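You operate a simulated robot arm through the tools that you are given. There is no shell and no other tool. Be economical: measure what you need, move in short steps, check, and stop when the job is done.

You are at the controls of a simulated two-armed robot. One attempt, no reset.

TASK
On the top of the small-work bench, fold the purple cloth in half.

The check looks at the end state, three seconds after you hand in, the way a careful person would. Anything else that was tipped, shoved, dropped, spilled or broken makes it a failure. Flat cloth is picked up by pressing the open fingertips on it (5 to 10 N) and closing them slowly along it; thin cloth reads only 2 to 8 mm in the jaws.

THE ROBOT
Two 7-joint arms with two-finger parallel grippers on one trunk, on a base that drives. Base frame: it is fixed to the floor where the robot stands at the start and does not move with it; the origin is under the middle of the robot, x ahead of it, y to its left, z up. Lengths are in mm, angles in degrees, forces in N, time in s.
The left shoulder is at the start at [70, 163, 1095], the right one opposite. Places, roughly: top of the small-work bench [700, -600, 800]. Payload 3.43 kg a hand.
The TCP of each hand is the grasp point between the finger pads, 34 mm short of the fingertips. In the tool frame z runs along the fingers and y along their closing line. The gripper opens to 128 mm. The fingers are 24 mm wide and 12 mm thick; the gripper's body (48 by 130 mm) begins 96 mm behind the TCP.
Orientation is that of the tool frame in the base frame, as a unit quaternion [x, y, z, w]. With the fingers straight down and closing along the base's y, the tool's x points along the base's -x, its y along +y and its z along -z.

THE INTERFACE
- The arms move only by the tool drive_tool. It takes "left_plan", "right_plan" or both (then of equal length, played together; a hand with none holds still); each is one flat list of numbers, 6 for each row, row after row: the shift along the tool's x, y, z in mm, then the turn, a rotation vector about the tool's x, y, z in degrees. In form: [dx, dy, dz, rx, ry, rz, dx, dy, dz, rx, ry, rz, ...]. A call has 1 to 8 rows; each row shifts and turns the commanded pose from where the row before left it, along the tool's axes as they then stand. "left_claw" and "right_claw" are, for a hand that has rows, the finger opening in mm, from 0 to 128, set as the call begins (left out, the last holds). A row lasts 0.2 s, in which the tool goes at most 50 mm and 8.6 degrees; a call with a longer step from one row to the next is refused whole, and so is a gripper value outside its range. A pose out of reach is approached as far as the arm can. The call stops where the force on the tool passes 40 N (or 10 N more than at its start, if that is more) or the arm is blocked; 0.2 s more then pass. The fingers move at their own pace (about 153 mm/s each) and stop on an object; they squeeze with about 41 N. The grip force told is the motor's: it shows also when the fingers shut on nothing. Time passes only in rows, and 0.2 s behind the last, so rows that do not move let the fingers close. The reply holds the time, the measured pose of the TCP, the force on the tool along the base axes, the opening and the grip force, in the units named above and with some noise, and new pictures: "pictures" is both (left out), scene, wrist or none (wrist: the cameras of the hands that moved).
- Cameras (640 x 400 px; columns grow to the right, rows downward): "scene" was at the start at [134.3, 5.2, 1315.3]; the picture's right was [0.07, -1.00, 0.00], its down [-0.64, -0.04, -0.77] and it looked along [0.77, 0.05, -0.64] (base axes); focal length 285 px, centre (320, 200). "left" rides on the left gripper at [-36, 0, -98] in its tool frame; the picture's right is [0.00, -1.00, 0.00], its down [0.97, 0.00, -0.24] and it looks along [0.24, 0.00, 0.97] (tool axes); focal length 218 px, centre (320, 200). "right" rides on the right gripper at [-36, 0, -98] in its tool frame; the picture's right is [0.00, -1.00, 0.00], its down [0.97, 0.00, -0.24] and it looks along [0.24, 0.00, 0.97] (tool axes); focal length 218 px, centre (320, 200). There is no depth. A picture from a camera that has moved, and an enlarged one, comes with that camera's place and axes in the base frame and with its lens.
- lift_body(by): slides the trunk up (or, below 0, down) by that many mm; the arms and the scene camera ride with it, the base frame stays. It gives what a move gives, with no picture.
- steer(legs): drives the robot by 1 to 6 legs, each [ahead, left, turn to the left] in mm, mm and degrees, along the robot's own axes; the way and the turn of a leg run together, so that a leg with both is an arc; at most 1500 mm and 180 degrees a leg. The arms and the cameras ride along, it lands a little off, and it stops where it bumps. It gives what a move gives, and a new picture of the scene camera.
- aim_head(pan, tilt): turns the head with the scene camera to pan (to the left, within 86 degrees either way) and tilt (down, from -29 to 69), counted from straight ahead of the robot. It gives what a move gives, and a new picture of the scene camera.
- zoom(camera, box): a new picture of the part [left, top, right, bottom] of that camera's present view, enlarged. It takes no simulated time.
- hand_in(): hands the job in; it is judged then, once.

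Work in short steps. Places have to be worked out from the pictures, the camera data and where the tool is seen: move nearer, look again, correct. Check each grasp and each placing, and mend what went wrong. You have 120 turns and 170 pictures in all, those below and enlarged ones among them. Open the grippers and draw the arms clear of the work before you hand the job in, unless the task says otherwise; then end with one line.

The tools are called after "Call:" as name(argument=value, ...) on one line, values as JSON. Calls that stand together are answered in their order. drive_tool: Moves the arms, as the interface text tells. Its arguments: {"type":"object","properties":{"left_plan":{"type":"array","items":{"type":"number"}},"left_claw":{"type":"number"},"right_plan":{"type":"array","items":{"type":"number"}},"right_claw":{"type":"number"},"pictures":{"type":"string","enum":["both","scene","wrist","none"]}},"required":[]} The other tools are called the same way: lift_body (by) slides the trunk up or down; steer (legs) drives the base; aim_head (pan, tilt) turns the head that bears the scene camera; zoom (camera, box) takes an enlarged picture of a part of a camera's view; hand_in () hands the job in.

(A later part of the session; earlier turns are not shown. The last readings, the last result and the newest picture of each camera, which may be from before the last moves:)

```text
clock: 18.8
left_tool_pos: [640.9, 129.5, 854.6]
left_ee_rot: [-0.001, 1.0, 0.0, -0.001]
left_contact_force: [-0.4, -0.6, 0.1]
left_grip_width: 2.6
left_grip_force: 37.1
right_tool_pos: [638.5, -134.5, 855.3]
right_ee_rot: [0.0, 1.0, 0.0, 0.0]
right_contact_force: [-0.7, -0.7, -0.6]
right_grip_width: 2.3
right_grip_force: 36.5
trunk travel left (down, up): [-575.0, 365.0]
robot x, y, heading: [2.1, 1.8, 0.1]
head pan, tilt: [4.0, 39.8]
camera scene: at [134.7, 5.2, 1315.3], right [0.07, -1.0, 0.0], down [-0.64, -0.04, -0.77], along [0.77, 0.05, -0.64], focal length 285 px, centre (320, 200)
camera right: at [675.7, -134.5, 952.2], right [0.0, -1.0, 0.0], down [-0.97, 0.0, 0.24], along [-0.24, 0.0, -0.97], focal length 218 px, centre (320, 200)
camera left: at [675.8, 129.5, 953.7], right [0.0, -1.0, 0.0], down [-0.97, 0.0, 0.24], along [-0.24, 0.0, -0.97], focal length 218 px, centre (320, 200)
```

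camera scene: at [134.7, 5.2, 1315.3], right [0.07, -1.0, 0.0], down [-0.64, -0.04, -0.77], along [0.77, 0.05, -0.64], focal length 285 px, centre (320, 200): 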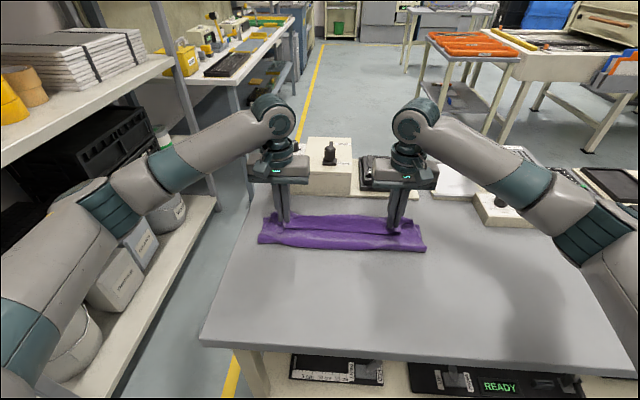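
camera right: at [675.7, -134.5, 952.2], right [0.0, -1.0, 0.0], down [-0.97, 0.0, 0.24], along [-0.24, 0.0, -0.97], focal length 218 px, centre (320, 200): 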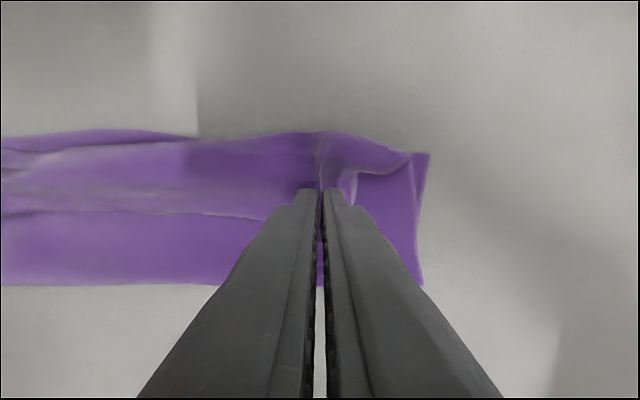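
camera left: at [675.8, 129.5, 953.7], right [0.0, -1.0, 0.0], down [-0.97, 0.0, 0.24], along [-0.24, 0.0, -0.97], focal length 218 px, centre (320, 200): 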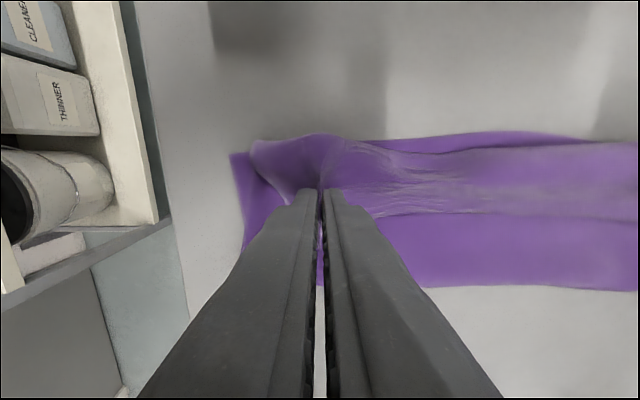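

The fold line ended too far forward (x≈568) and the edge strip is doubled back. With fingers-down hands the natural way is the reverse. I'll lift the cloth clear so the free edge hangs, lay that edge down near the front, run it forward, then bring the held edge back over it. Lifting slowly now.

Call:
drive_tool(left_plan=[0, 0, -18, 0, 0, 0, 0, 0, -20, 0, 0, 0, 0, 0, -20, 0, 0, 0, 0, 0, -20, 0, 0, 0, 0, 0, -20, 0, 0, 0, 0, 0, -20, 0, 0, 0, 0, 0, -20, 0, 0, 0, 0, 0, -20, 0, 0, 0], right_plan=[0, 0, -18, 0, 0, 0, 0, 0, -20, 0, 0, 0, 0, 0, -20, 0, 0, 0, 0, 0, -20, 0, 0, 0, 0, 0, -20, 0, 0, 0, 0, 0, -20, 0, 0, 0, 0, 0, -20, 0, 0, 0, 0, 0, -20, 0, 0, 0], pictures="none")

Call:
drive_tool(left_plan=[0, 0, -20, 0, 0, 0, 0, 0, -20, 0, 0, 0, 0, 0, -20, 0, 0, 0, 0, 0, -20, 0, 0, 0, 0, 0, -20, 0, 0, 0, 0, 0, -20, 0, 0, 0, 0, 0, -20, 0, 0, 0, 0, 0, -20, 0, 0, 0], right_plan=[0, 0, -20, 0, 0, 0, 0, 0, -20, 0, 0, 0, 0, 0, -20, 0, 0, 0, 0, 0, -20, 0, 0, 0, 0, 0, -20, 0, 0, 0, 0, 0, -20, 0, 0, 0, 0, 0, -20, 0, 0, 0, 0, 0, -20, 0, 0, 0], pictures="both")

```text
clock: 20.6
left_tool_pos: [638.8, 131.0, 1013.7]
left_ee_rot: [0.0, 1.0, 0.0, 0.0]
left_contact_force: [0.4, -0.5, -1.0]
left_grip_width: 2.6
left_grip_force: 36.9
right_tool_pos: [638.0, -134.1, 1014.2]
right_ee_rot: [0.0, 1.0, 0.0, 0.001]
right_contact_force: [0.8, 0.8, -0.1]
right_grip_width: 2.4
right_grip_force: 36.9
trunk travel left (down, up): [-575.0, 365.0]
robot x, y, heading: [0.2, 0.4, -0.2]
head pan, tilt: [4.0, 39.8]
```

```text
clock: 22.4
left_tool_pos: [638.7, 130.7, 1174.4]
left_ee_rot: [0.0, 1.0, 0.0, 0.0]
left_contact_force: [0.2, -0.1, -0.2]
left_grip_width: 2.4
left_grip_force: 37.4
right_tool_pos: [637.4, -134.6, 1175.8]
right_ee_rot: [0.0, 1.0, 0.0, 0.0]
right_contact_force: [-0.4, 0.3, 0.1]
right_grip_width: 2.4
right_grip_force: 36.9
trunk travel left (down, up): [-575.0, 365.0]
robot x, y, heading: [-0.3, 3.9, 0.1]
head pan, tilt: [4.0, 39.8]
camera scene: at [132.9, 5.1, 1315.3], right [0.07, -1.0, 0.0], down [-0.64, -0.04, -0.77], along [0.77, 0.05, -0.64], focal length 285 px, centre (320, 200)
camera right: at [674.8, -133.7, 1271.4], right [0.0, -1.0, 0.0], down [-0.97, 0.0, 0.24], along [-0.24, 0.0, -0.97], focal length 218 px, centre (320, 200)
camera left: at [674.2, 130.7, 1272.7], right [0.0, -1.0, 0.0], down [-0.97, 0.0, 0.24], along [-0.24, 0.0, -0.97], focal length 218 px, centre (320, 200)
```

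scene: 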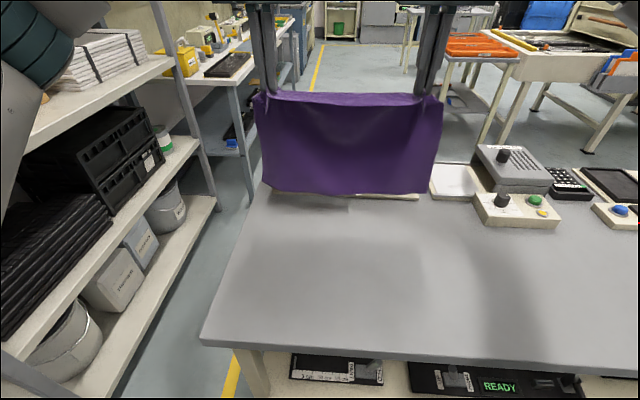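
right: 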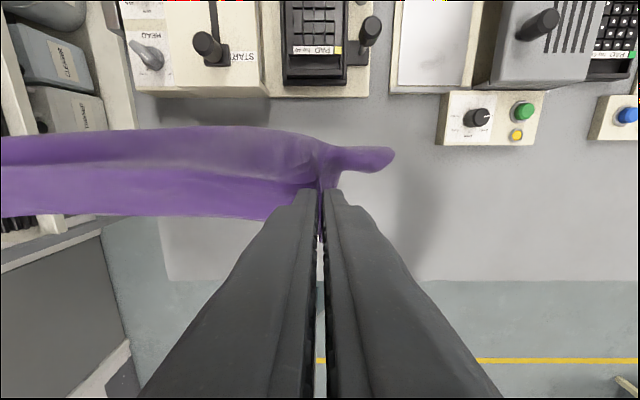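
left: 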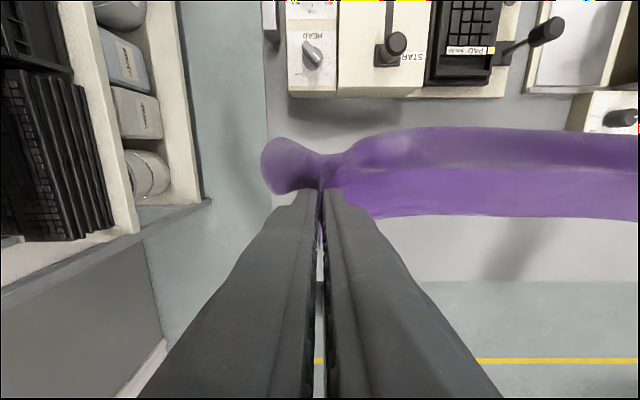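

The cloth hangs cleanly with its free edge about 85 mm above the table, at x≈667. I'll carry it back toward the robot by 228 mm, so the hem is over x≈440.

Call:
drive_tool(left_plan=[12, 0, 0, 0, 0, 0, 24, 0, 0, 0, 0, 0, 36, 0, 0, 0, 0, 0, 42, 0, 0, 0, 0, 0, 42, 0, 0, 0, 0, 0, 36, 0, 0, 0, 0, 0, 24, 0, 0, 0, 0, 0, 12, 0, 0, 0, 0, 0], right_plan=[12, 0, 0, 0, 0, 0, 24, 0, 0, 0, 0, 0, 36, 0, 0, 0, 0, 0, 42, 0, 0, 0, 0, 0, 42, 0, 0, 0, 0, 0, 36, 0, 0, 0, 0, 0, 24, 0, 0, 0, 0, 0, 12, 0, 0, 0, 0, 0], pictures="none")

Call:
drive_tool(left_plan=[0, 0, 0, 0, 0, 0, 0, 0, 0, 0, 0, 0, 0, 0, 0, 0, 0, 0, 0, 0, 0, 0, 0, 0], right_plan=[0, 0, 0, 0, 0, 0, 0, 0, 0, 0, 0, 0, 0, 0, 0, 0, 0, 0, 0, 0, 0, 0, 0, 0], pictures="both")

```text
clock: 24.2
left_tool_pos: [410.5, 130.5, 1171.6]
left_ee_rot: [0.0, 1.0, 0.0, 0.001]
left_contact_force: [-1.4, -0.7, 0.8]
left_grip_width: 2.3
left_grip_force: 37.3
right_tool_pos: [412.2, -134.7, 1171.9]
right_ee_rot: [-0.001, 1.0, 0.0, 0.0]
right_contact_force: [-0.3, 0.1, 0.0]
right_grip_width: 2.5
right_grip_force: 36.7
trunk travel left (down, up): [-575.0, 365.0]
robot x, y, heading: [0.1, 0.6, -0.0]
head pan, tilt: [4.0, 39.8]
```

```text
clock: 25.2
left_tool_pos: [411.6, 130.8, 1172.1]
left_ee_rot: [0.0, 1.0, 0.0, 0.0]
left_contact_force: [0.3, 0.4, 0.6]
left_grip_width: 2.2
left_grip_force: 37.3
right_tool_pos: [412.4, -133.7, 1172.6]
right_ee_rot: [0.001, 1.0, 0.0, 0.0]
right_contact_force: [0.1, 0.2, -0.3]
right_grip_width: 2.4
right_grip_force: 37.0
trunk travel left (down, up): [-575.0, 365.0]
robot x, y, heading: [-0.0, 5.3, -0.3]
head pan, tilt: [4.0, 39.8]
camera scene: at [134.2, 5.2, 1315.3], right [0.07, -1.0, 0.0], down [-0.64, -0.04, -0.77], along [0.77, 0.05, -0.64], focal length 285 px, centre (320, 200)
camera right: at [448.8, -133.8, 1269.2], right [0.0, -1.0, 0.0], down [-0.97, 0.0, 0.24], along [-0.24, 0.0, -0.97], focal length 218 px, centre (320, 200)
camera left: at [447.5, 130.8, 1270.6], right [0.0, -1.0, 0.0], down [-0.97, 0.0, 0.24], along [-0.24, 0.0, -0.97], focal length 218 px, centre (320, 200)
```

scene: 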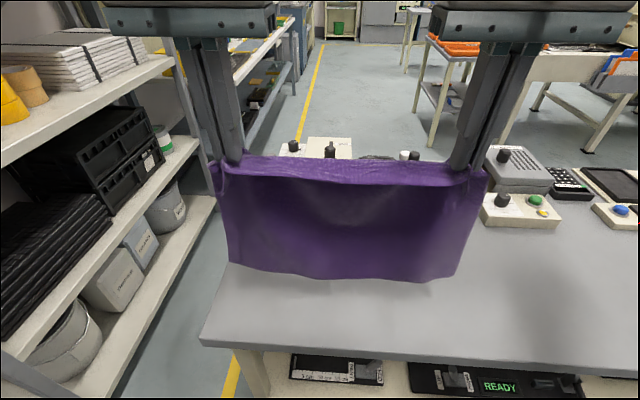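
right: 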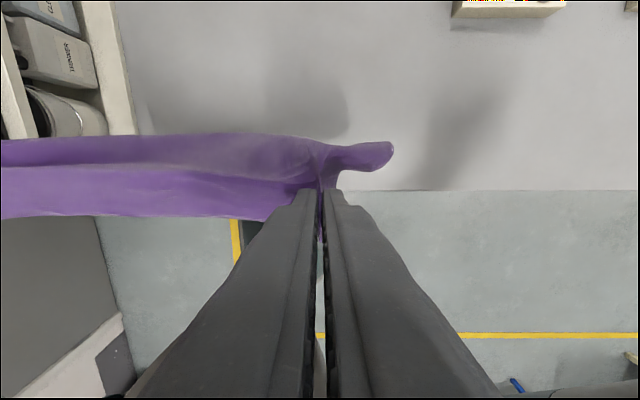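
left: 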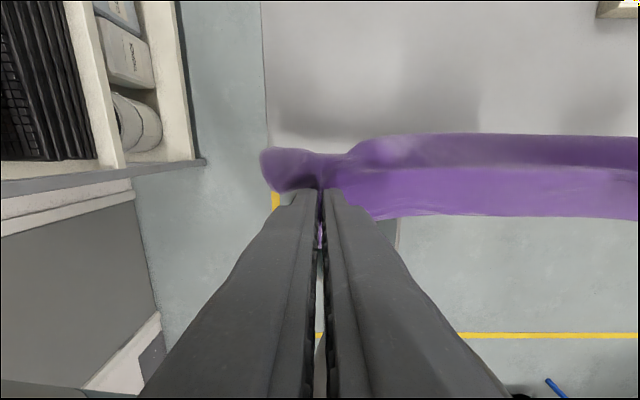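

The hem hangs at about x≈437, z≈882. I'll lower it until it just touches the table.

Call:
drive_tool(left_plan=[0, 0, 15, 0, 0, 0, 0, 0, 20, 0, 0, 0, 0, 0, 20, 0, 0, 0, 0, 0, 15, 0, 0, 0, 0, 0, 7, 0, 0, 0, 0, 0, 0, 0, 0, 0], right_plan=[0, 0, 15, 0, 0, 0, 0, 0, 20, 0, 0, 0, 0, 0, 20, 0, 0, 0, 0, 0, 15, 0, 0, 0, 0, 0, 7, 0, 0, 0, 0, 0, 0, 0, 0, 0], pictures="scene")

```text
clock: 26.6
left_tool_pos: [412.6, 130.0, 1096.0]
left_ee_rot: [0.0, 1.0, 0.0, 0.0]
left_contact_force: [0.5, -0.4, 0.1]
left_grip_width: 2.4
left_grip_force: 37.2
right_tool_pos: [412.7, -136.0, 1096.2]
right_ee_rot: [0.0, 1.0, 0.0, 0.0]
right_contact_force: [0.0, 0.1, -0.5]
right_grip_width: 2.4
right_grip_force: 37.1
trunk travel left (down, up): [-575.0, 365.0]
robot x, y, heading: [-1.4, 2.1, -0.1]
head pan, tilt: [4.0, 39.8]
camera scene: at [134.2, 5.2, 1315.3], right [0.07, -1.0, 0.0], down [-0.64, -0.04, -0.77], along [0.77, 0.05, -0.64], focal length 285 px, centre (320, 200)
```

scene: 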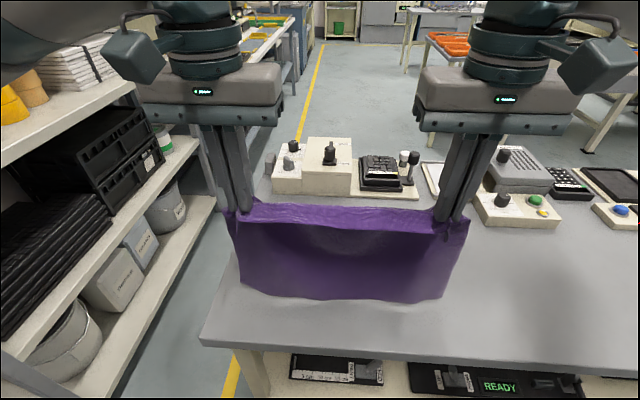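

The hem touches at x≈443. Now I'll lean forward while descending, so the lower half lies down toward +x.

Call:
drive_tool(left_plan=[-8, 0, 4, 0, 0, 0, -13, 0, 4, 0, 0, 0, -13, 0, 6, 0, 0, 0, -13, 0, 7, 0, 0, 0, -13, 0, 8, 0, 0, 0, -13, 0, 9, 0, 0, 0, -12, 0, 10, 0, 0, 0, -10, 0, 10, 0, 0, 0], right_plan=[-8, 0, 4, 0, 0, 0, -13, 0, 4, 0, 0, 0, -13, 0, 6, 0, 0, 0, -13, 0, 7, 0, 0, 0, -13, 0, 8, 0, 0, 0, -13, 0, 9, 0, 0, 0, -12, 0, 10, 0, 0, 0, -10, 0, 10, 0, 0, 0], pictures="scene")

```text
clock: 28.4
left_tool_pos: [507.4, 130.7, 1036.5]
left_ee_rot: [0.0, 1.0, 0.0, -0.001]
left_contact_force: [-0.1, 0.2, 0.4]
left_grip_width: 2.4
left_grip_force: 37.1
right_tool_pos: [508.3, -135.7, 1038.8]
right_ee_rot: [0.0, 1.0, 0.0, 0.001]
right_contact_force: [-0.4, 0.0, -0.1]
right_grip_width: 2.5
right_grip_force: 37.6
trunk travel left (down, up): [-575.0, 365.0]
robot x, y, heading: [0.5, 2.1, -0.1]
head pan, tilt: [4.0, 39.8]
camera scene: at [135.1, 5.2, 1315.2], right [0.07, -1.0, 0.0], down [-0.64, -0.04, -0.77], along [0.77, 0.05, -0.64], focal length 285 px, centre (320, 200)
```

scene: 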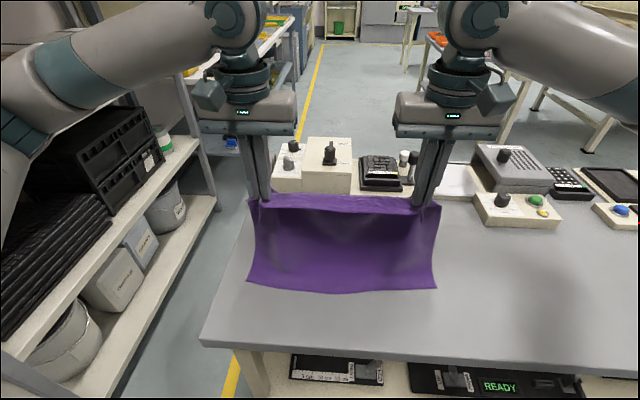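

The hem is at x≈467 and the sheet leans forward well. I'll continue forward and down.

Call:
drive_tool(left_plan=[-6, 0, 12, 0, 0, 0, -8, 0, 13, 0, 0, 0, -10, 0, 13, 0, 0, 0, -11, 0, 12, 0, 0, 0, -12, 0, 12, 0, 0, 0, -11, 0, 10, 0, 0, 0, -8, 0, 8, 0, 0, 0, 0, 0, 0, 0, 0, 0], right_plan=[-6, 0, 12, 0, 0, 0, -8, 0, 13, 0, 0, 0, -10, 0, 13, 0, 0, 0, -11, 0, 12, 0, 0, 0, -12, 0, 12, 0, 0, 0, -11, 0, 10, 0, 0, 0, -8, 0, 8, 0, 0, 0, 0, 0, 0, 0, 0, 0], pictures="both")

```text
clock: 30.2
left_tool_pos: [572.3, 130.3, 958.7]
left_ee_rot: [0.001, 1.0, 0.001, 0.001]
left_contact_force: [-0.4, -0.6, 0.0]
left_grip_width: 2.2
left_grip_force: 37.4
right_tool_pos: [572.4, -135.6, 958.7]
right_ee_rot: [0.001, 1.0, 0.0, 0.0]
right_contact_force: [0.0, 1.0, -1.0]
right_grip_width: 2.3
right_grip_force: 36.3
trunk travel left (down, up): [-575.0, 365.0]
robot x, y, heading: [0.8, 3.4, 0.1]
head pan, tilt: [4.0, 39.8]
camera scene: at [133.9, 5.2, 1315.3], right [0.07, -1.0, 0.0], down [-0.64, -0.04, -0.77], along [0.77, 0.05, -0.64], focal length 285 px, centre (320, 200)
camera right: at [608.5, -134.1, 1055.7], right [0.0, -1.0, 0.0], down [-0.97, 0.0, 0.24], along [-0.24, 0.0, -0.97], focal length 218 px, centre (320, 200)
camera left: at [608.4, 130.9, 1056.0], right [0.0, -1.0, 0.0], down [-0.97, 0.0, 0.24], along [-0.24, 0.0, -0.97], focal length 218 px, centre (320, 200)
```

scene: 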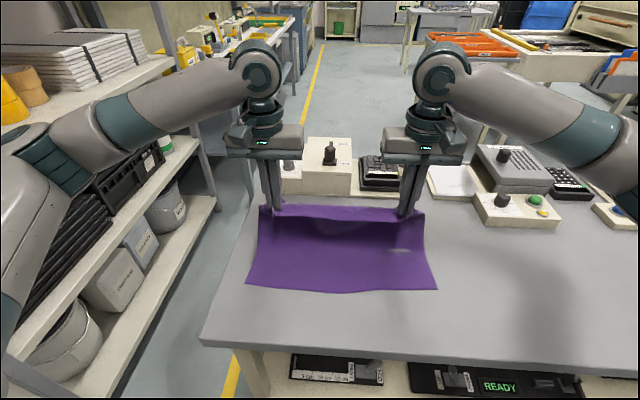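
right: 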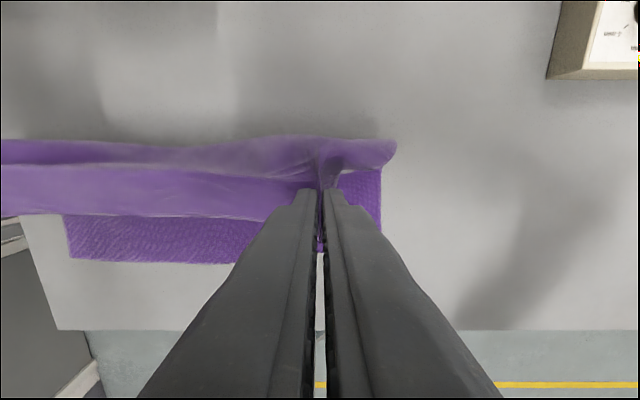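
left: 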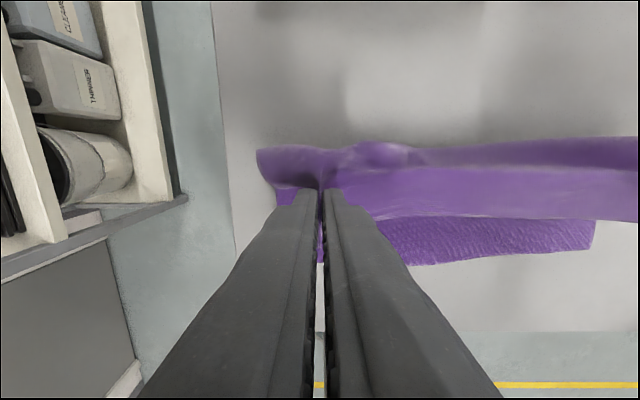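

The lower half now lies flat: hem at about (467, 186) left and (482, −214) right. I'll go slightly further forward, then sweep the held edge back and down over the hem, with small y and x offsets to match the hem's skew.

Call:
drive_tool(left_plan=[-14, 0, 14, 0, 0, 0, -12, 0, 14, 0, 0, 0, 8, -1, 8, 0, 0, 0, 16, -1, 10, 0, 0, 0, 20, -1, 12, 0, 0, 0, 23, -1, 14, 0, 0, 0, 24, -1, 14, 0, 0, 0, 22, -1, 14, 0, 0, 0], right_plan=[-14, 0, 14, 0, 0, 0, -12, 0, 14, 0, 0, 0, 7, -2, 8, 0, 0, 0, 14, -2, 10, 0, 0, 0, 18, -2, 12, 0, 0, 0, 21, -2, 14, 0, 0, 0, 21, -2, 14, 0, 0, 0, 18, -1, 14, 0, 0, 0], pictures="both")

```text
clock: 32.0
left_tool_pos: [486.4, 124.5, 857.8]
left_ee_rot: [-0.001, 1.0, -0.001, 0.0]
left_contact_force: [1.0, -4.9, -0.7]
left_grip_width: 2.5
left_grip_force: 36.9
right_tool_pos: [496.7, -146.2, 859.1]
right_ee_rot: [0.0, 1.0, 0.0, -0.001]
right_contact_force: [-0.5, 4.2, -0.5]
right_grip_width: 2.5
right_grip_force: 37.4
trunk travel left (down, up): [-575.0, 365.0]
robot x, y, heading: [-4.3, -2.6, -0.1]
head pan, tilt: [4.0, 39.8]
camera scene: at [134.0, 5.2, 1315.4], right [0.07, -1.0, 0.0], down [-0.64, -0.04, -0.77], along [0.77, 0.05, -0.64], focal length 285 px, centre (320, 200)
camera right: at [535.0, -145.1, 956.3], right [0.0, -1.0, 0.0], down [-0.97, 0.0, 0.24], along [-0.24, 0.0, -0.97], focal length 218 px, centre (320, 200)
camera left: at [521.0, 124.7, 956.1], right [0.0, -1.0, 0.0], down [-0.97, 0.0, 0.24], along [-0.24, 0.0, -0.97], focal length 218 px, centre (320, 200)
```

scene: 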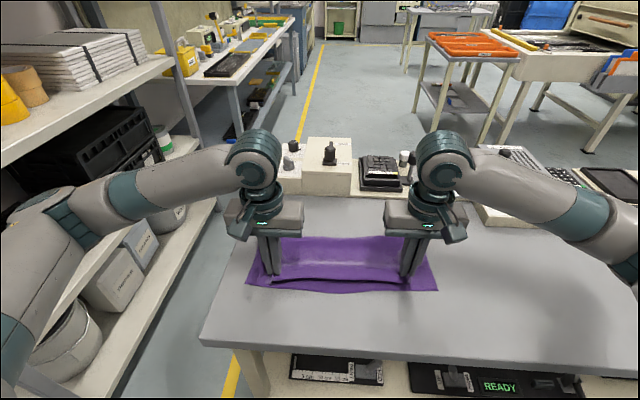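
right: 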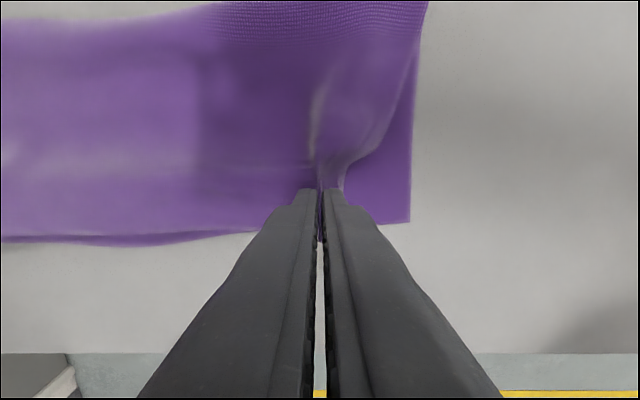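
left: 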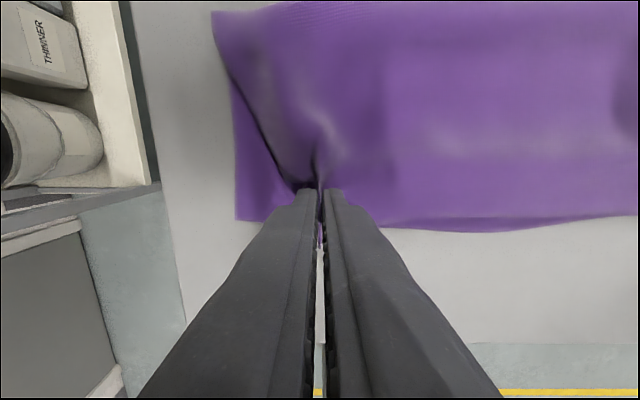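

Very good alignment. I'll lower gently until the tips touch the lower layer.

Call:
drive_tool(left_plan=[0, -1, 6, 0, 0, 0, 0, -1, 6, 0, 0, 0, 0, 0, 4, 0, 0, 0, 0, 0, 2, 0, 0, 0], right_plan=[0, 1, 6, 0, 0, 0, 0, 1, 6, 0, 0, 0, 0, 0, 4, 0, 0, 0, 0, 0, 2, 0, 0, 0], pictures="none")

```text
clock: 33.0
left_tool_pos: [484.4, 122.9, 839.2]
left_ee_rot: [0.0, 1.0, 0.0, 0.001]
left_contact_force: [0.4, -1.2, 0.5]
left_grip_width: 2.5
left_grip_force: 36.8
right_tool_pos: [498.7, -144.3, 839.8]
right_ee_rot: [0.001, 1.0, 0.0, 0.0]
right_contact_force: [-0.3, 1.3, -0.2]
right_grip_width: 2.7
right_grip_force: 37.2
trunk travel left (down, up): [-575.0, 365.0]
robot x, y, heading: [0.4, -0.1, -0.2]
head pan, tilt: [4.0, 39.8]
```

Tips are about 5 mm above the table, with the cloth layers just beneath. I'll open slowly in stages so the ridges spread out.

Call:
drive_tool(left_plan=[0, 0, 1.5, 0, 0, 0, 0, 0, 0, 0, 0, 0], right_plan=[0, 0, 1.5, 0, 0, 0, 0, 0, 0, 0, 0, 0], left_claw=12, right_claw=12, pictures="none")

Call:
drive_tool(left_plan=[0, 0, 0, 0, 0, 0], right_plan=[0, 0, 0, 0, 0, 0], left_claw=25, right_claw=25, pictures="wrist")

```text
clock: 33.6
left_tool_pos: [485.5, 121.8, 838.5]
left_ee_rot: [0.001, 1.0, 0.0, 0.0]
left_contact_force: [-0.9, -0.2, -0.2]
left_grip_width: 12.0
left_grip_force: 0.1
right_tool_pos: [498.5, -143.6, 838.4]
right_ee_rot: [0.001, 1.0, 0.0, 0.0]
right_contact_force: [0.9, 0.3, 0.0]
right_grip_width: 12.2
right_grip_force: 0.0
trunk travel left (down, up): [-575.0, 365.0]
robot x, y, heading: [1.1, -1.0, -0.0]
head pan, tilt: [4.0, 39.8]
```

```text
clock: 34.0
left_tool_pos: [486.1, 122.8, 838.3]
left_ee_rot: [0.0, 1.0, 0.0, 0.001]
left_contact_force: [0.0, 0.2, 0.7]
left_grip_width: 25.2
left_grip_force: 0.0
right_tool_pos: [498.2, -143.5, 838.9]
right_ee_rot: [0.0, 1.0, 0.0, 0.0]
right_contact_force: [0.3, 0.1, -0.5]
right_grip_width: 24.9
right_grip_force: 0.1
trunk travel left (down, up): [-575.0, 365.0]
robot x, y, heading: [0.7, 2.5, -0.0]
head pan, tilt: [4.0, 39.8]
camera right: at [535.6, -143.2, 935.6], right [0.0, -1.0, 0.0], down [-0.97, 0.0, 0.24], along [-0.24, 0.0, -0.97], focal length 218 px, centre (320, 200)
camera left: at [521.0, 123.7, 936.6], right [0.0, -1.0, 0.0], down [-0.97, 0.0, 0.24], along [-0.24, 0.0, -0.97], focal length 218 px, centre (320, 200)
```

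right: 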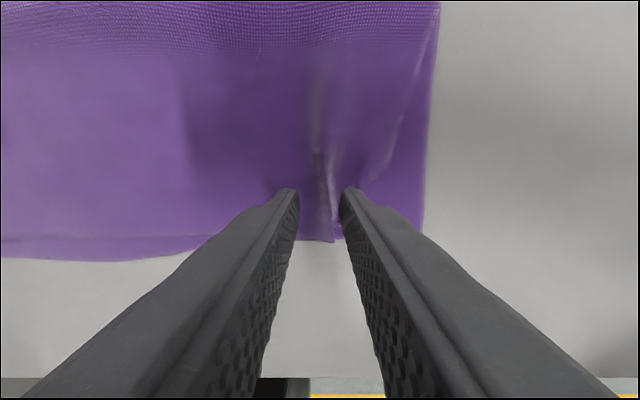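
left: 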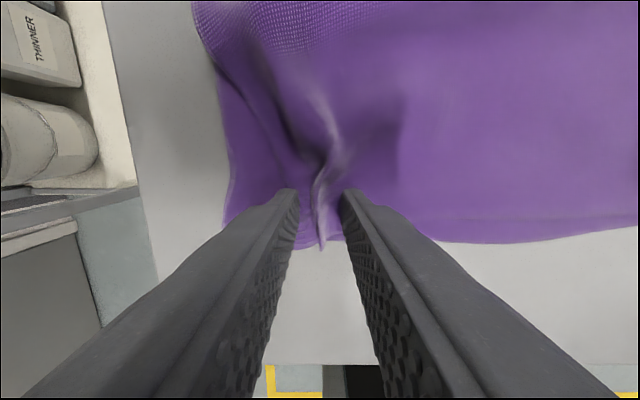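

Released; small ridges remain. I'll open a bit wider, lift straight up, and look at how it settles.

Call:
drive_tool(left_plan=[0, 0, -3, 0, 0, 0, 0, 0, -40, 0, 0, 0, 0, 0, -45, 0, 0, 0, 0, 0, -45, 0, 0, 0, 0, 45, -10, 0, 0, 0, 0, 45, 0, 0, 0, 0], right_plan=[0, 0, -3, 0, 0, 0, 0, 0, -40, 0, 0, 0, 0, 0, -45, 0, 0, 0, 0, 0, -45, 0, 0, 0, 0, -45, -10, 0, 0, 0, 0, -45, 0, 0, 0, 0], left_claw=30, right_claw=30, pictures="both")

Call:
zoom(camera="scene", box=[220, 210, 460, 310])

```text
clock: 35.4
left_tool_pos: [483.0, 210.4, 984.1]
left_ee_rot: [0.0, 1.0, 0.0, -0.001]
left_contact_force: [0.4, 0.1, -0.5]
left_grip_width: 30.1
left_grip_force: 0.1
right_tool_pos: [500.1, -232.7, 983.2]
right_ee_rot: [-0.001, 1.0, 0.0, 0.001]
right_contact_force: [1.2, -0.5, 0.2]
right_grip_width: 30.0
right_grip_force: 0.0
trunk travel left (down, up): [-575.0, 365.0]
robot x, y, heading: [-0.5, 0.7, -0.1]
head pan, tilt: [4.0, 39.8]
camera scene: at [133.2, 5.5, 1315.4], right [0.07, -1.0, 0.0], down [-0.64, -0.04, -0.77], along [0.77, 0.05, -0.64], focal length 285 px, centre (320, 200)
camera right: at [536.7, -232.3, 1080.5], right [0.0, -1.0, 0.0], down [-0.97, 0.0, 0.24], along [-0.24, 0.0, -0.97], focal length 218 px, centre (320, 200)
camera left: at [518.6, 211.3, 1081.3], right [0.0, -1.0, 0.0], down [-0.97, 0.0, 0.24], along [-0.24, 0.0, -0.97], focal length 218 px, centre (320, 200)
```

scene: 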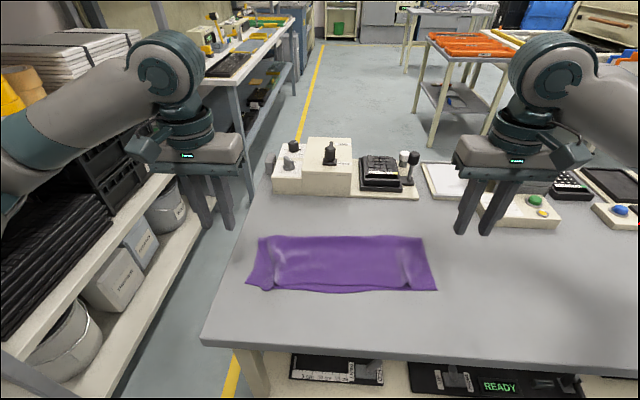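
right: 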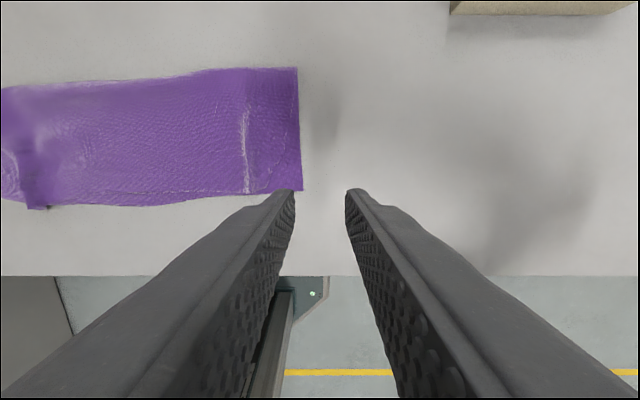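
left: 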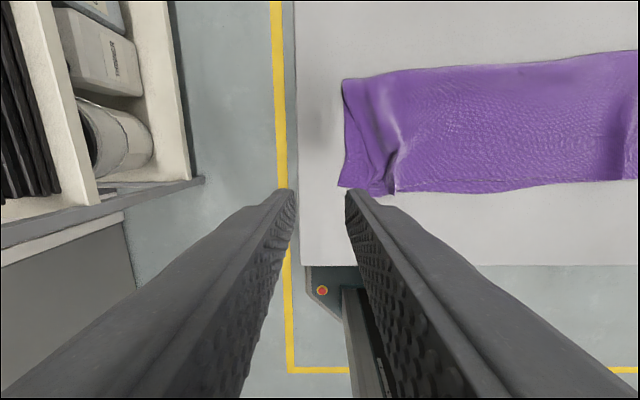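

```text
2.67 times, centred on (340, 260) of scene
camera zoom: at [133.2, 5.5, 1315.4], right [0.07, -1.0, 0.0], down [-0.64, -0.04, -0.77], along [0.77, 0.05, -0.64], focal length 759 px, centre (267, 40)
```

zoom: 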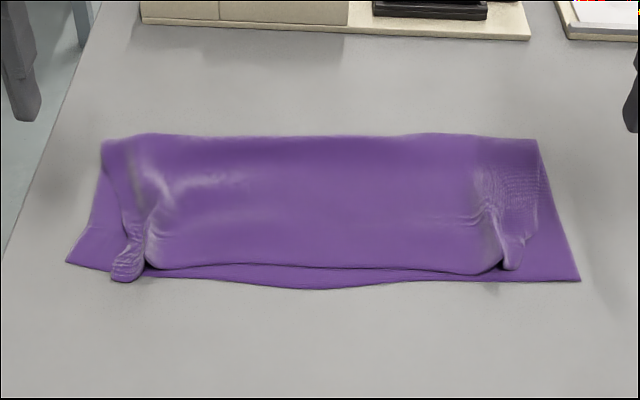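

The fold is good; only the top layer's two corners are puckered where the pinches were. I'll close the fingers and go above each pucker for a closer look, to smooth them outward.

Call:
drive_tool(left_plan=[0, -30, 0, 0, 0, 0, 0, -28, 40, 0, 0, 0, 0, 0, 44, 0, 0, 0], right_plan=[0, 30, 0, 0, 0, 0, 0, 30, 40, 0, 0, 0, 0, 5, 44, 0, 0, 0], left_claw=0, right_claw=0, pictures="wrist")

```text
clock: 36.2
left_tool_pos: [485.0, 154.0, 898.3]
left_ee_rot: [-0.001, 1.0, 0.0, 0.0]
left_contact_force: [0.3, -0.2, 0.8]
left_grip_width: 0.0
left_grip_force: 32.7
right_tool_pos: [501.7, -168.1, 898.6]
right_ee_rot: [0.0, 1.0, -0.001, 0.0]
right_contact_force: [0.1, 0.5, -0.5]
right_grip_width: 0.1
right_grip_force: 33.2
trunk travel left (down, up): [-575.0, 365.0]
robot x, y, heading: [1.2, 3.0, 0.1]
head pan, tilt: [4.0, 39.8]
camera right: at [537.2, -166.9, 995.4], right [0.0, -1.0, 0.0], down [-0.97, 0.0, 0.24], along [-0.24, 0.0, -0.97], focal length 218 px, centre (320, 200)
camera left: at [521.3, 153.9, 996.3], right [0.0, -1.0, 0.0], down [-0.97, 0.0, 0.24], along [-0.24, 0.0, -0.97], focal length 218 px, centre (320, 200)
```

right: 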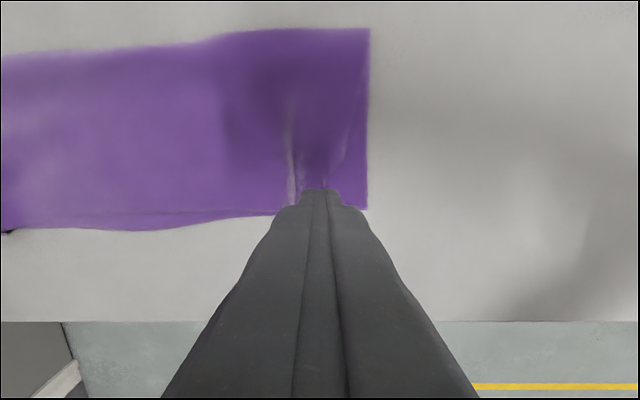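
left: 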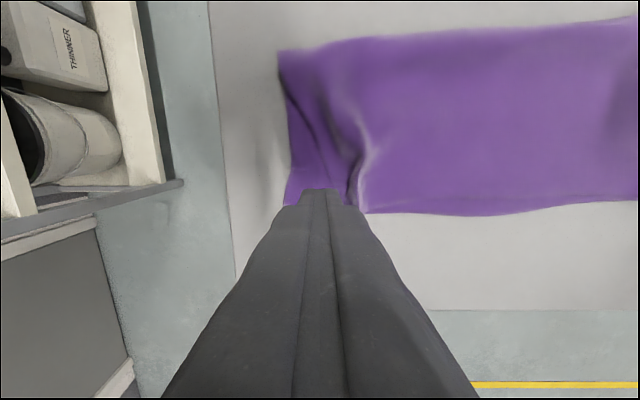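

Right ridge is at y≈−141 with the tail edge at ≈−172; left ridge is at y≈119. I'll set the closed tips on the tails just outboard of the ridges and come down near contact.

Call:
drive_tool(left_plan=[2, -23, 20, 0, 0, 0, 0, 0, 25, 0, 0, 0, 0, 0, 9, 0, 0, 0], right_plan=[6, 12, 20, 0, 0, 0, 0, 0, 25, 0, 0, 0, 0, 0, 9, 0, 0, 0], pictures="wrist")

```text
clock: 37.0
left_tool_pos: [483.7, 131.5, 848.0]
left_ee_rot: [-0.001, 1.0, -0.001, 0.001]
left_contact_force: [-1.7, -0.6, 17.6]
left_grip_width: 0.1
left_grip_force: 33.0
right_tool_pos: [493.1, -156.3, 844.6]
right_ee_rot: [0.0, 1.0, -0.001, 0.001]
right_contact_force: [-0.6, 0.6, -0.6]
right_grip_width: 0.0
right_grip_force: 32.5
trunk travel left (down, up): [-575.0, 365.0]
robot x, y, heading: [0.1, -4.6, 0.2]
head pan, tilt: [4.0, 39.8]
camera right: at [529.0, -156.1, 942.0], right [0.0, -1.0, 0.0], down [-0.97, 0.0, 0.24], along [-0.24, 0.0, -0.97], focal length 218 px, centre (320, 200)
camera left: at [518.6, 131.0, 944.7], right [0.0, -1.0, 0.0], down [-0.97, 0.0, 0.24], along [-0.24, 0.0, -0.97], focal length 218 px, centre (320, 200)
```

right: 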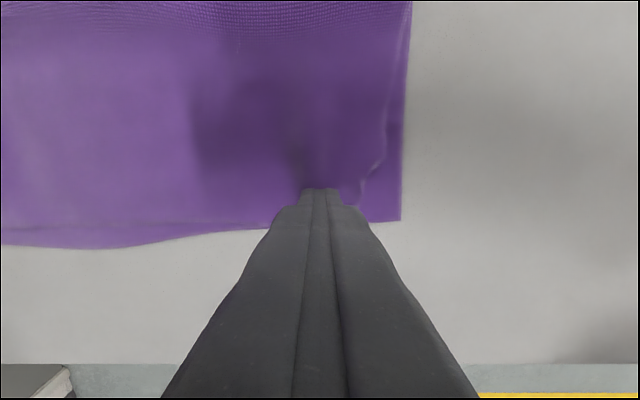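
left: 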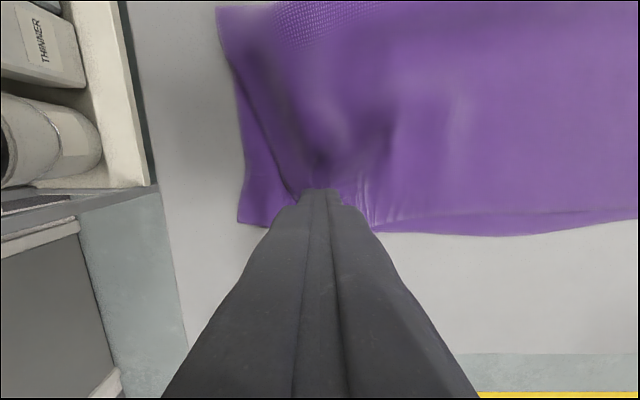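

Left already presses 17 N on the thick pucker, so I'll ease it up 2 mm and drag outward. On the right I'll come down to light contact.

Call:
drive_tool(left_plan=[0, 0, -2, 0, 0, 0, 0, 6, 0, 0, 0, 0, 0, 8, 0.5, 0, 0, 0, 0, 8, 0.5, 0, 0, 0, 0, 8, 0.5, 0, 0, 0, 0, 6, 0.5, 0, 0, 0], right_plan=[0, 0, 2, 0, 0, 0, 0, 0, 2, 0, 0, 0, 0, 0, 1, 0, 0, 0, 0, 0, 1, 0, 0, 0, 0, 0, 0.5, 0, 0, 0, 0, 0, 0, 0, 0, 0], pictures="wrist")

```text
clock: 38.4
left_tool_pos: [484.6, 168.2, 842.9]
left_ee_rot: [0.0, 1.0, 0.001, 0.0]
left_contact_force: [-0.3, 0.6, -0.1]
left_grip_width: 0.1
left_grip_force: 33.1
right_tool_pos: [494.8, -157.5, 837.4]
right_ee_rot: [0.0, 1.0, -0.001, 0.0]
right_contact_force: [0.0, 0.4, 0.9]
right_grip_width: 0.1
right_grip_force: 32.6
trunk travel left (down, up): [-575.0, 365.0]
robot x, y, heading: [2.2, -5.6, 0.1]
head pan, tilt: [4.0, 39.8]
camera right: at [530.2, -156.3, 934.9], right [0.0, -1.0, 0.0], down [-0.97, 0.0, 0.24], along [-0.24, 0.0, -0.97], focal length 218 px, centre (320, 200)
camera left: at [520.6, 168.6, 941.0], right [0.0, -1.0, 0.0], down [-0.97, 0.0, 0.24], along [-0.24, 0.0, -0.97], focal length 218 px, centre (320, 200)
```

right: 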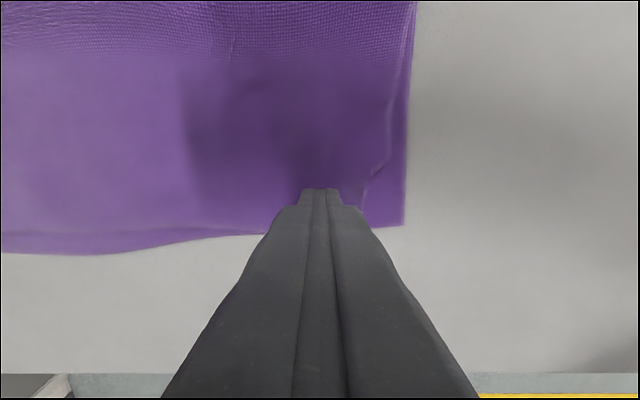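
left: 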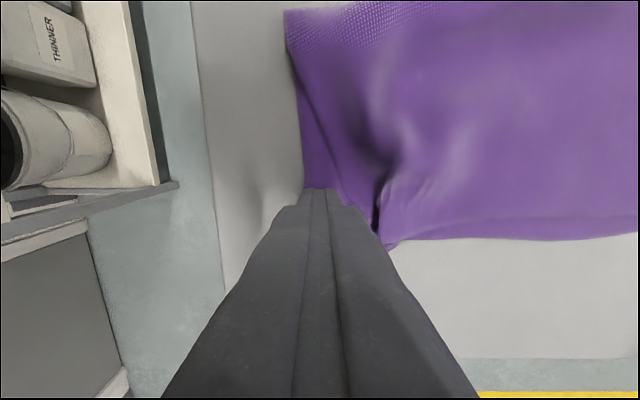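

Left slipped over without dragging. I'll raise the left hand to see its corner, while the right presses 1 mm more and drags outward.

Call:
drive_tool(left_plan=[0, 0, -30, 0, 0, 0, 0, 0, -40, 0, 0, 0, 0, 0, -40, 0, 0, 0, 0, 30, -20, 0, 0, 0, 0, 40, 0, 0, 0, 0, 0, 0, 0, 0, 0, 0], right_plan=[0, 0, 1.5, 0, 0, 0, 0, -6, 0, 0, 0, 0, 0, -7, 0, 0, 0, 0, 0, -7, 0, 0, 0, 0, 0, -7, 0, 0, 0, 0, 0, -6, 0, 0, 0, 0], pictures="wrist")

Call:
zoom(camera="scene", box=[230, 220, 350, 295])

```text
clock: 39.8
left_tool_pos: [483.3, 237.9, 974.9]
left_ee_rot: [0.001, 1.0, 0.0, 0.0]
left_contact_force: [0.4, -0.5, -0.2]
left_grip_width: 0.0
left_grip_force: 32.8
right_tool_pos: [493.6, -189.8, 836.5]
right_ee_rot: [0.0, 1.0, 0.0, 0.001]
right_contact_force: [-0.3, 2.6, 9.4]
right_grip_width: 0.3
right_grip_force: 32.7
trunk travel left (down, up): [-575.0, 365.0]
robot x, y, heading: [-0.4, 0.4, 0.4]
head pan, tilt: [4.0, 39.8]
camera right: at [529.9, -189.5, 933.5], right [0.0, -1.0, 0.0], down [-0.97, 0.0, 0.24], along [-0.24, 0.0, -0.97], focal length 218 px, centre (320, 200)
camera left: at [518.9, 237.5, 1072.6], right [0.0, -1.0, 0.0], down [-0.97, 0.0, 0.24], along [-0.24, 0.0, -0.97], focal length 218 px, centre (320, 200)
```

right: 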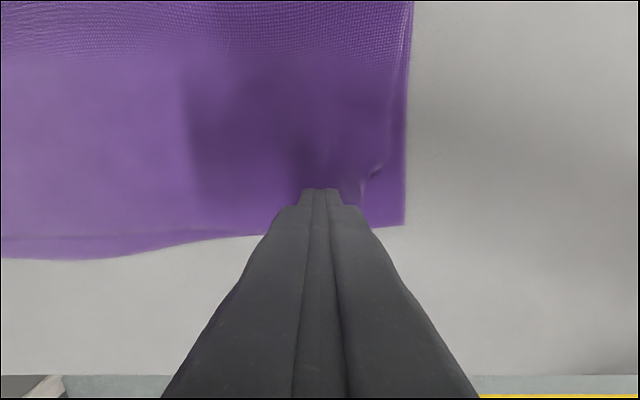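
left: 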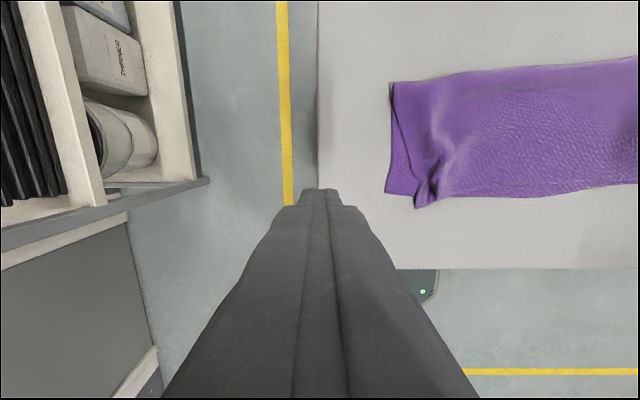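

```text
5.33 times, centred on (290, 258) of scene
camera zoom: at [133.4, 4.7, 1315.4], right [0.07, -1.0, 0.0], down [-0.64, -0.04, -0.77], along [0.77, 0.05, -0.64], focal length 1519 px, centre (480, -107)
```

zoom: 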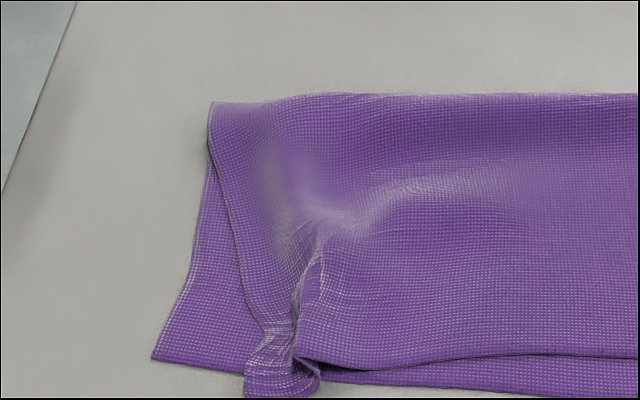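

The right drag moved the whole folded cloth by about −33 mm in y, because nothing opposed it. So I'll drag both corners outward at once, so they anchor each other. The right tip stays pressed while I bring the left tip onto its pucker flank at about (487, 112).

Call:
drive_tool(left_plan=[-3, -40, 10, 0, 0, 0, 0, -44, 15, 0, 0, 0, 0, -42, 20, 0, 0, 0, 0, 0, 40, 0, 0, 0, 0, 0, 30, 0, 0, 0], pictures="wrist")

```text
clock: 41.0
left_tool_pos: [486.7, 111.4, 858.9]
left_ee_rot: [0.0, 1.0, 0.001, 0.0]
left_contact_force: [0.5, 0.6, -0.3]
left_grip_width: 0.0
left_grip_force: 33.3
right_tool_pos: [493.4, -189.1, 835.1]
right_ee_rot: [0.0, 1.0, 0.0, 0.0]
right_contact_force: [0.4, 0.7, 9.2]
right_grip_width: 0.0
right_grip_force: 33.6
trunk travel left (down, up): [-575.0, 365.0]
robot x, y, heading: [-1.5, 0.3, -0.1]
head pan, tilt: [4.0, 39.8]
camera left: at [521.9, 112.0, 956.7], right [0.0, -1.0, 0.0], down [-0.97, 0.0, 0.24], along [-0.24, 0.0, -0.97], focal length 218 px, centre (320, 200)
```

left: 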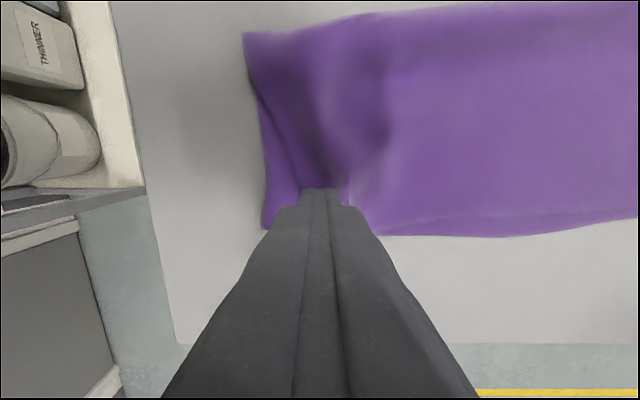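

Tip is over the pucker. I'll lower it to contact in small steps.

Call:
drive_tool(left_plan=[0, 2, 5, 0, 0, 0, 0, 0, 4, 0, 0, 0, 0, 0, 2, 0, 0, 0, 0, 0, 0, 0, 0, 0], pictures="none")

```text
clock: 42.0
left_tool_pos: [487.0, 114.2, 846.8]
left_ee_rot: [0.0, 1.0, 0.001, 0.0]
left_contact_force: [0.4, 0.5, 0.4]
left_grip_width: 0.0
left_grip_force: 33.1
right_tool_pos: [492.7, -189.7, 837.0]
right_ee_rot: [0.0, 1.0, 0.0, 0.0]
right_contact_force: [0.3, 1.0, 9.9]
right_grip_width: 0.2
right_grip_force: 32.7
trunk travel left (down, up): [-575.0, 365.0]
robot x, y, heading: [1.0, 1.7, 0.2]
head pan, tilt: [4.0, 39.8]
```

No contact yet; lower further.

Call:
drive_tool(left_plan=[0, 0, 2, 0, 0, 0, 0, 0, 2, 0, 0, 0, 0, 0, 1, 0, 0, 0, 0, 0, 0, 0, 0, 0], pictures="none")

```text
clock: 43.0
left_tool_pos: [486.1, 114.5, 842.5]
left_ee_rot: [0.0, 1.0, 0.0, -0.001]
left_contact_force: [0.4, 0.2, -0.9]
left_grip_width: 0.0
left_grip_force: 33.4
right_tool_pos: [494.6, -189.3, 835.7]
right_ee_rot: [0.0, 1.0, -0.001, 0.0]
right_contact_force: [1.2, 0.5, 9.8]
right_grip_width: 0.2
right_grip_force: 33.0
trunk travel left (down, up): [-575.0, 365.0]
robot x, y, heading: [0.1, -3.3, 0.0]
head pan, tilt: [4.0, 39.8]
```

Call:
drive_tool(left_plan=[0, 0, 2, 0, 0, 0, 0, 0, 1.5, 0, 0, 0, 0, 0, 1, 0, 0, 0, 0, 0, 0, 0, 0, 0], pictures="wrist")

```text
clock: 44.0
left_tool_pos: [485.4, 113.5, 838.7]
left_ee_rot: [0.0, 1.0, 0.0, 0.0]
left_contact_force: [-1.3, 0.8, 1.3]
left_grip_width: 0.1
left_grip_force: 32.8
right_tool_pos: [494.2, -189.1, 836.8]
right_ee_rot: [0.0, 1.0, 0.0, 0.0]
right_contact_force: [0.9, 0.4, 10.0]
right_grip_width: 0.0
right_grip_force: 32.9
trunk travel left (down, up): [-575.0, 365.0]
robot x, y, heading: [-4.5, -0.8, 0.2]
head pan, tilt: [4.0, 39.8]
camera left: at [521.9, 114.4, 936.0], right [0.0, -1.0, 0.0], down [-0.97, 0.0, 0.24], along [-0.24, 0.0, -0.97], focal length 218 px, centre (320, 200)
```

left: 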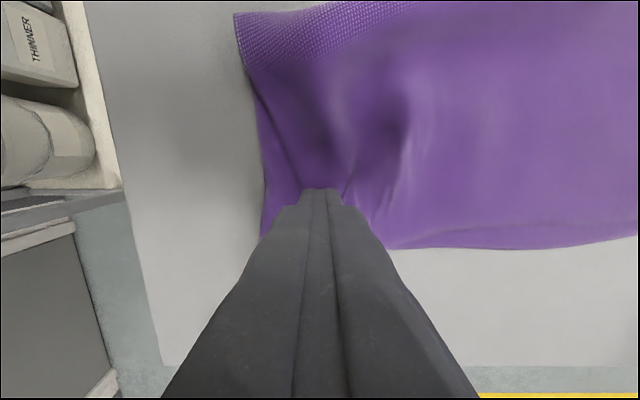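

Just in contact. I'll press about 1.3 mm more, then drag both tips outward together.

Call:
drive_tool(left_plan=[0, 0, 1.3, 0, 0, 0, 0, 3, 0, 0, 0, 0, 0, 5, 0, 0, 0, 0, 0, 6, 0, 0, 0, 0, 0, 6, 0, 0, 0, 0, 0, 6, 0, 0, 0, 0], right_plan=[0, 0, 0, 0, 0, 0, 0, -2, 0, 0, 0, 0, 0, -4, 0, 0, 0, 0, 0, -5, 0, 0, 0, 0, 0, -5, 0, 0, 0, 0, 0, -4, 0, 0, 0, 0], pictures="wrist")

```text
clock: 45.4
left_tool_pos: [485.0, 140.6, 837.5]
left_ee_rot: [0.0, 1.0, 0.0, -0.001]
left_contact_force: [0.8, -1.8, 5.2]
left_grip_width: 0.0
left_grip_force: 33.4
right_tool_pos: [493.5, -210.1, 837.9]
right_ee_rot: [0.0, 1.0, 0.001, 0.0]
right_contact_force: [0.0, 3.5, 8.4]
right_grip_width: 0.0
right_grip_force: 33.2
trunk travel left (down, up): [-575.0, 365.0]
robot x, y, heading: [-5.4, 0.7, -0.0]
head pan, tilt: [4.0, 39.8]
camera right: at [529.8, -208.8, 933.6], right [0.0, -1.0, 0.0], down [-0.97, 0.0, 0.24], along [-0.24, 0.0, -0.97], focal length 218 px, centre (320, 200)
camera left: at [521.3, 141.0, 934.9], right [0.0, -1.0, 0.0], down [-0.97, 0.0, 0.24], along [-0.24, 0.0, -0.97], focal length 218 px, centre (320, 200)
```

right: 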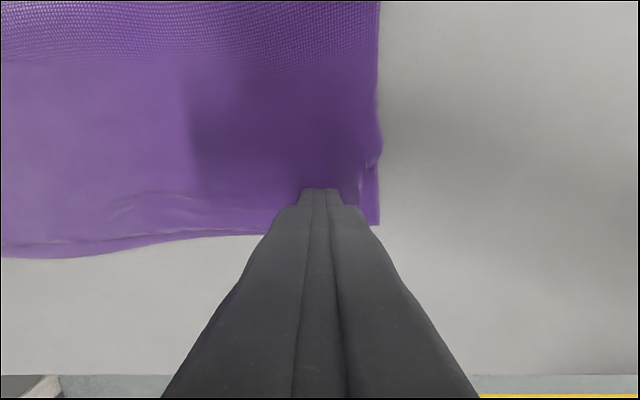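
left: 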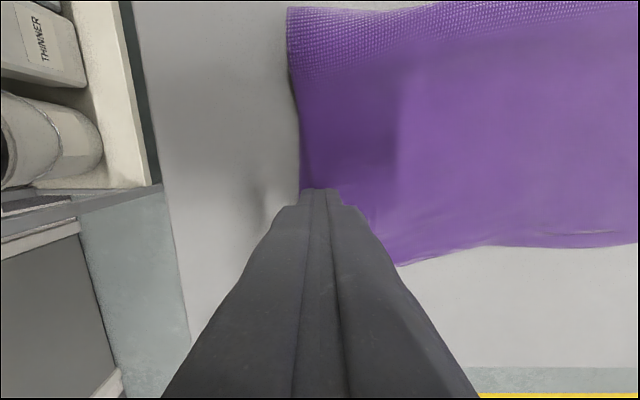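

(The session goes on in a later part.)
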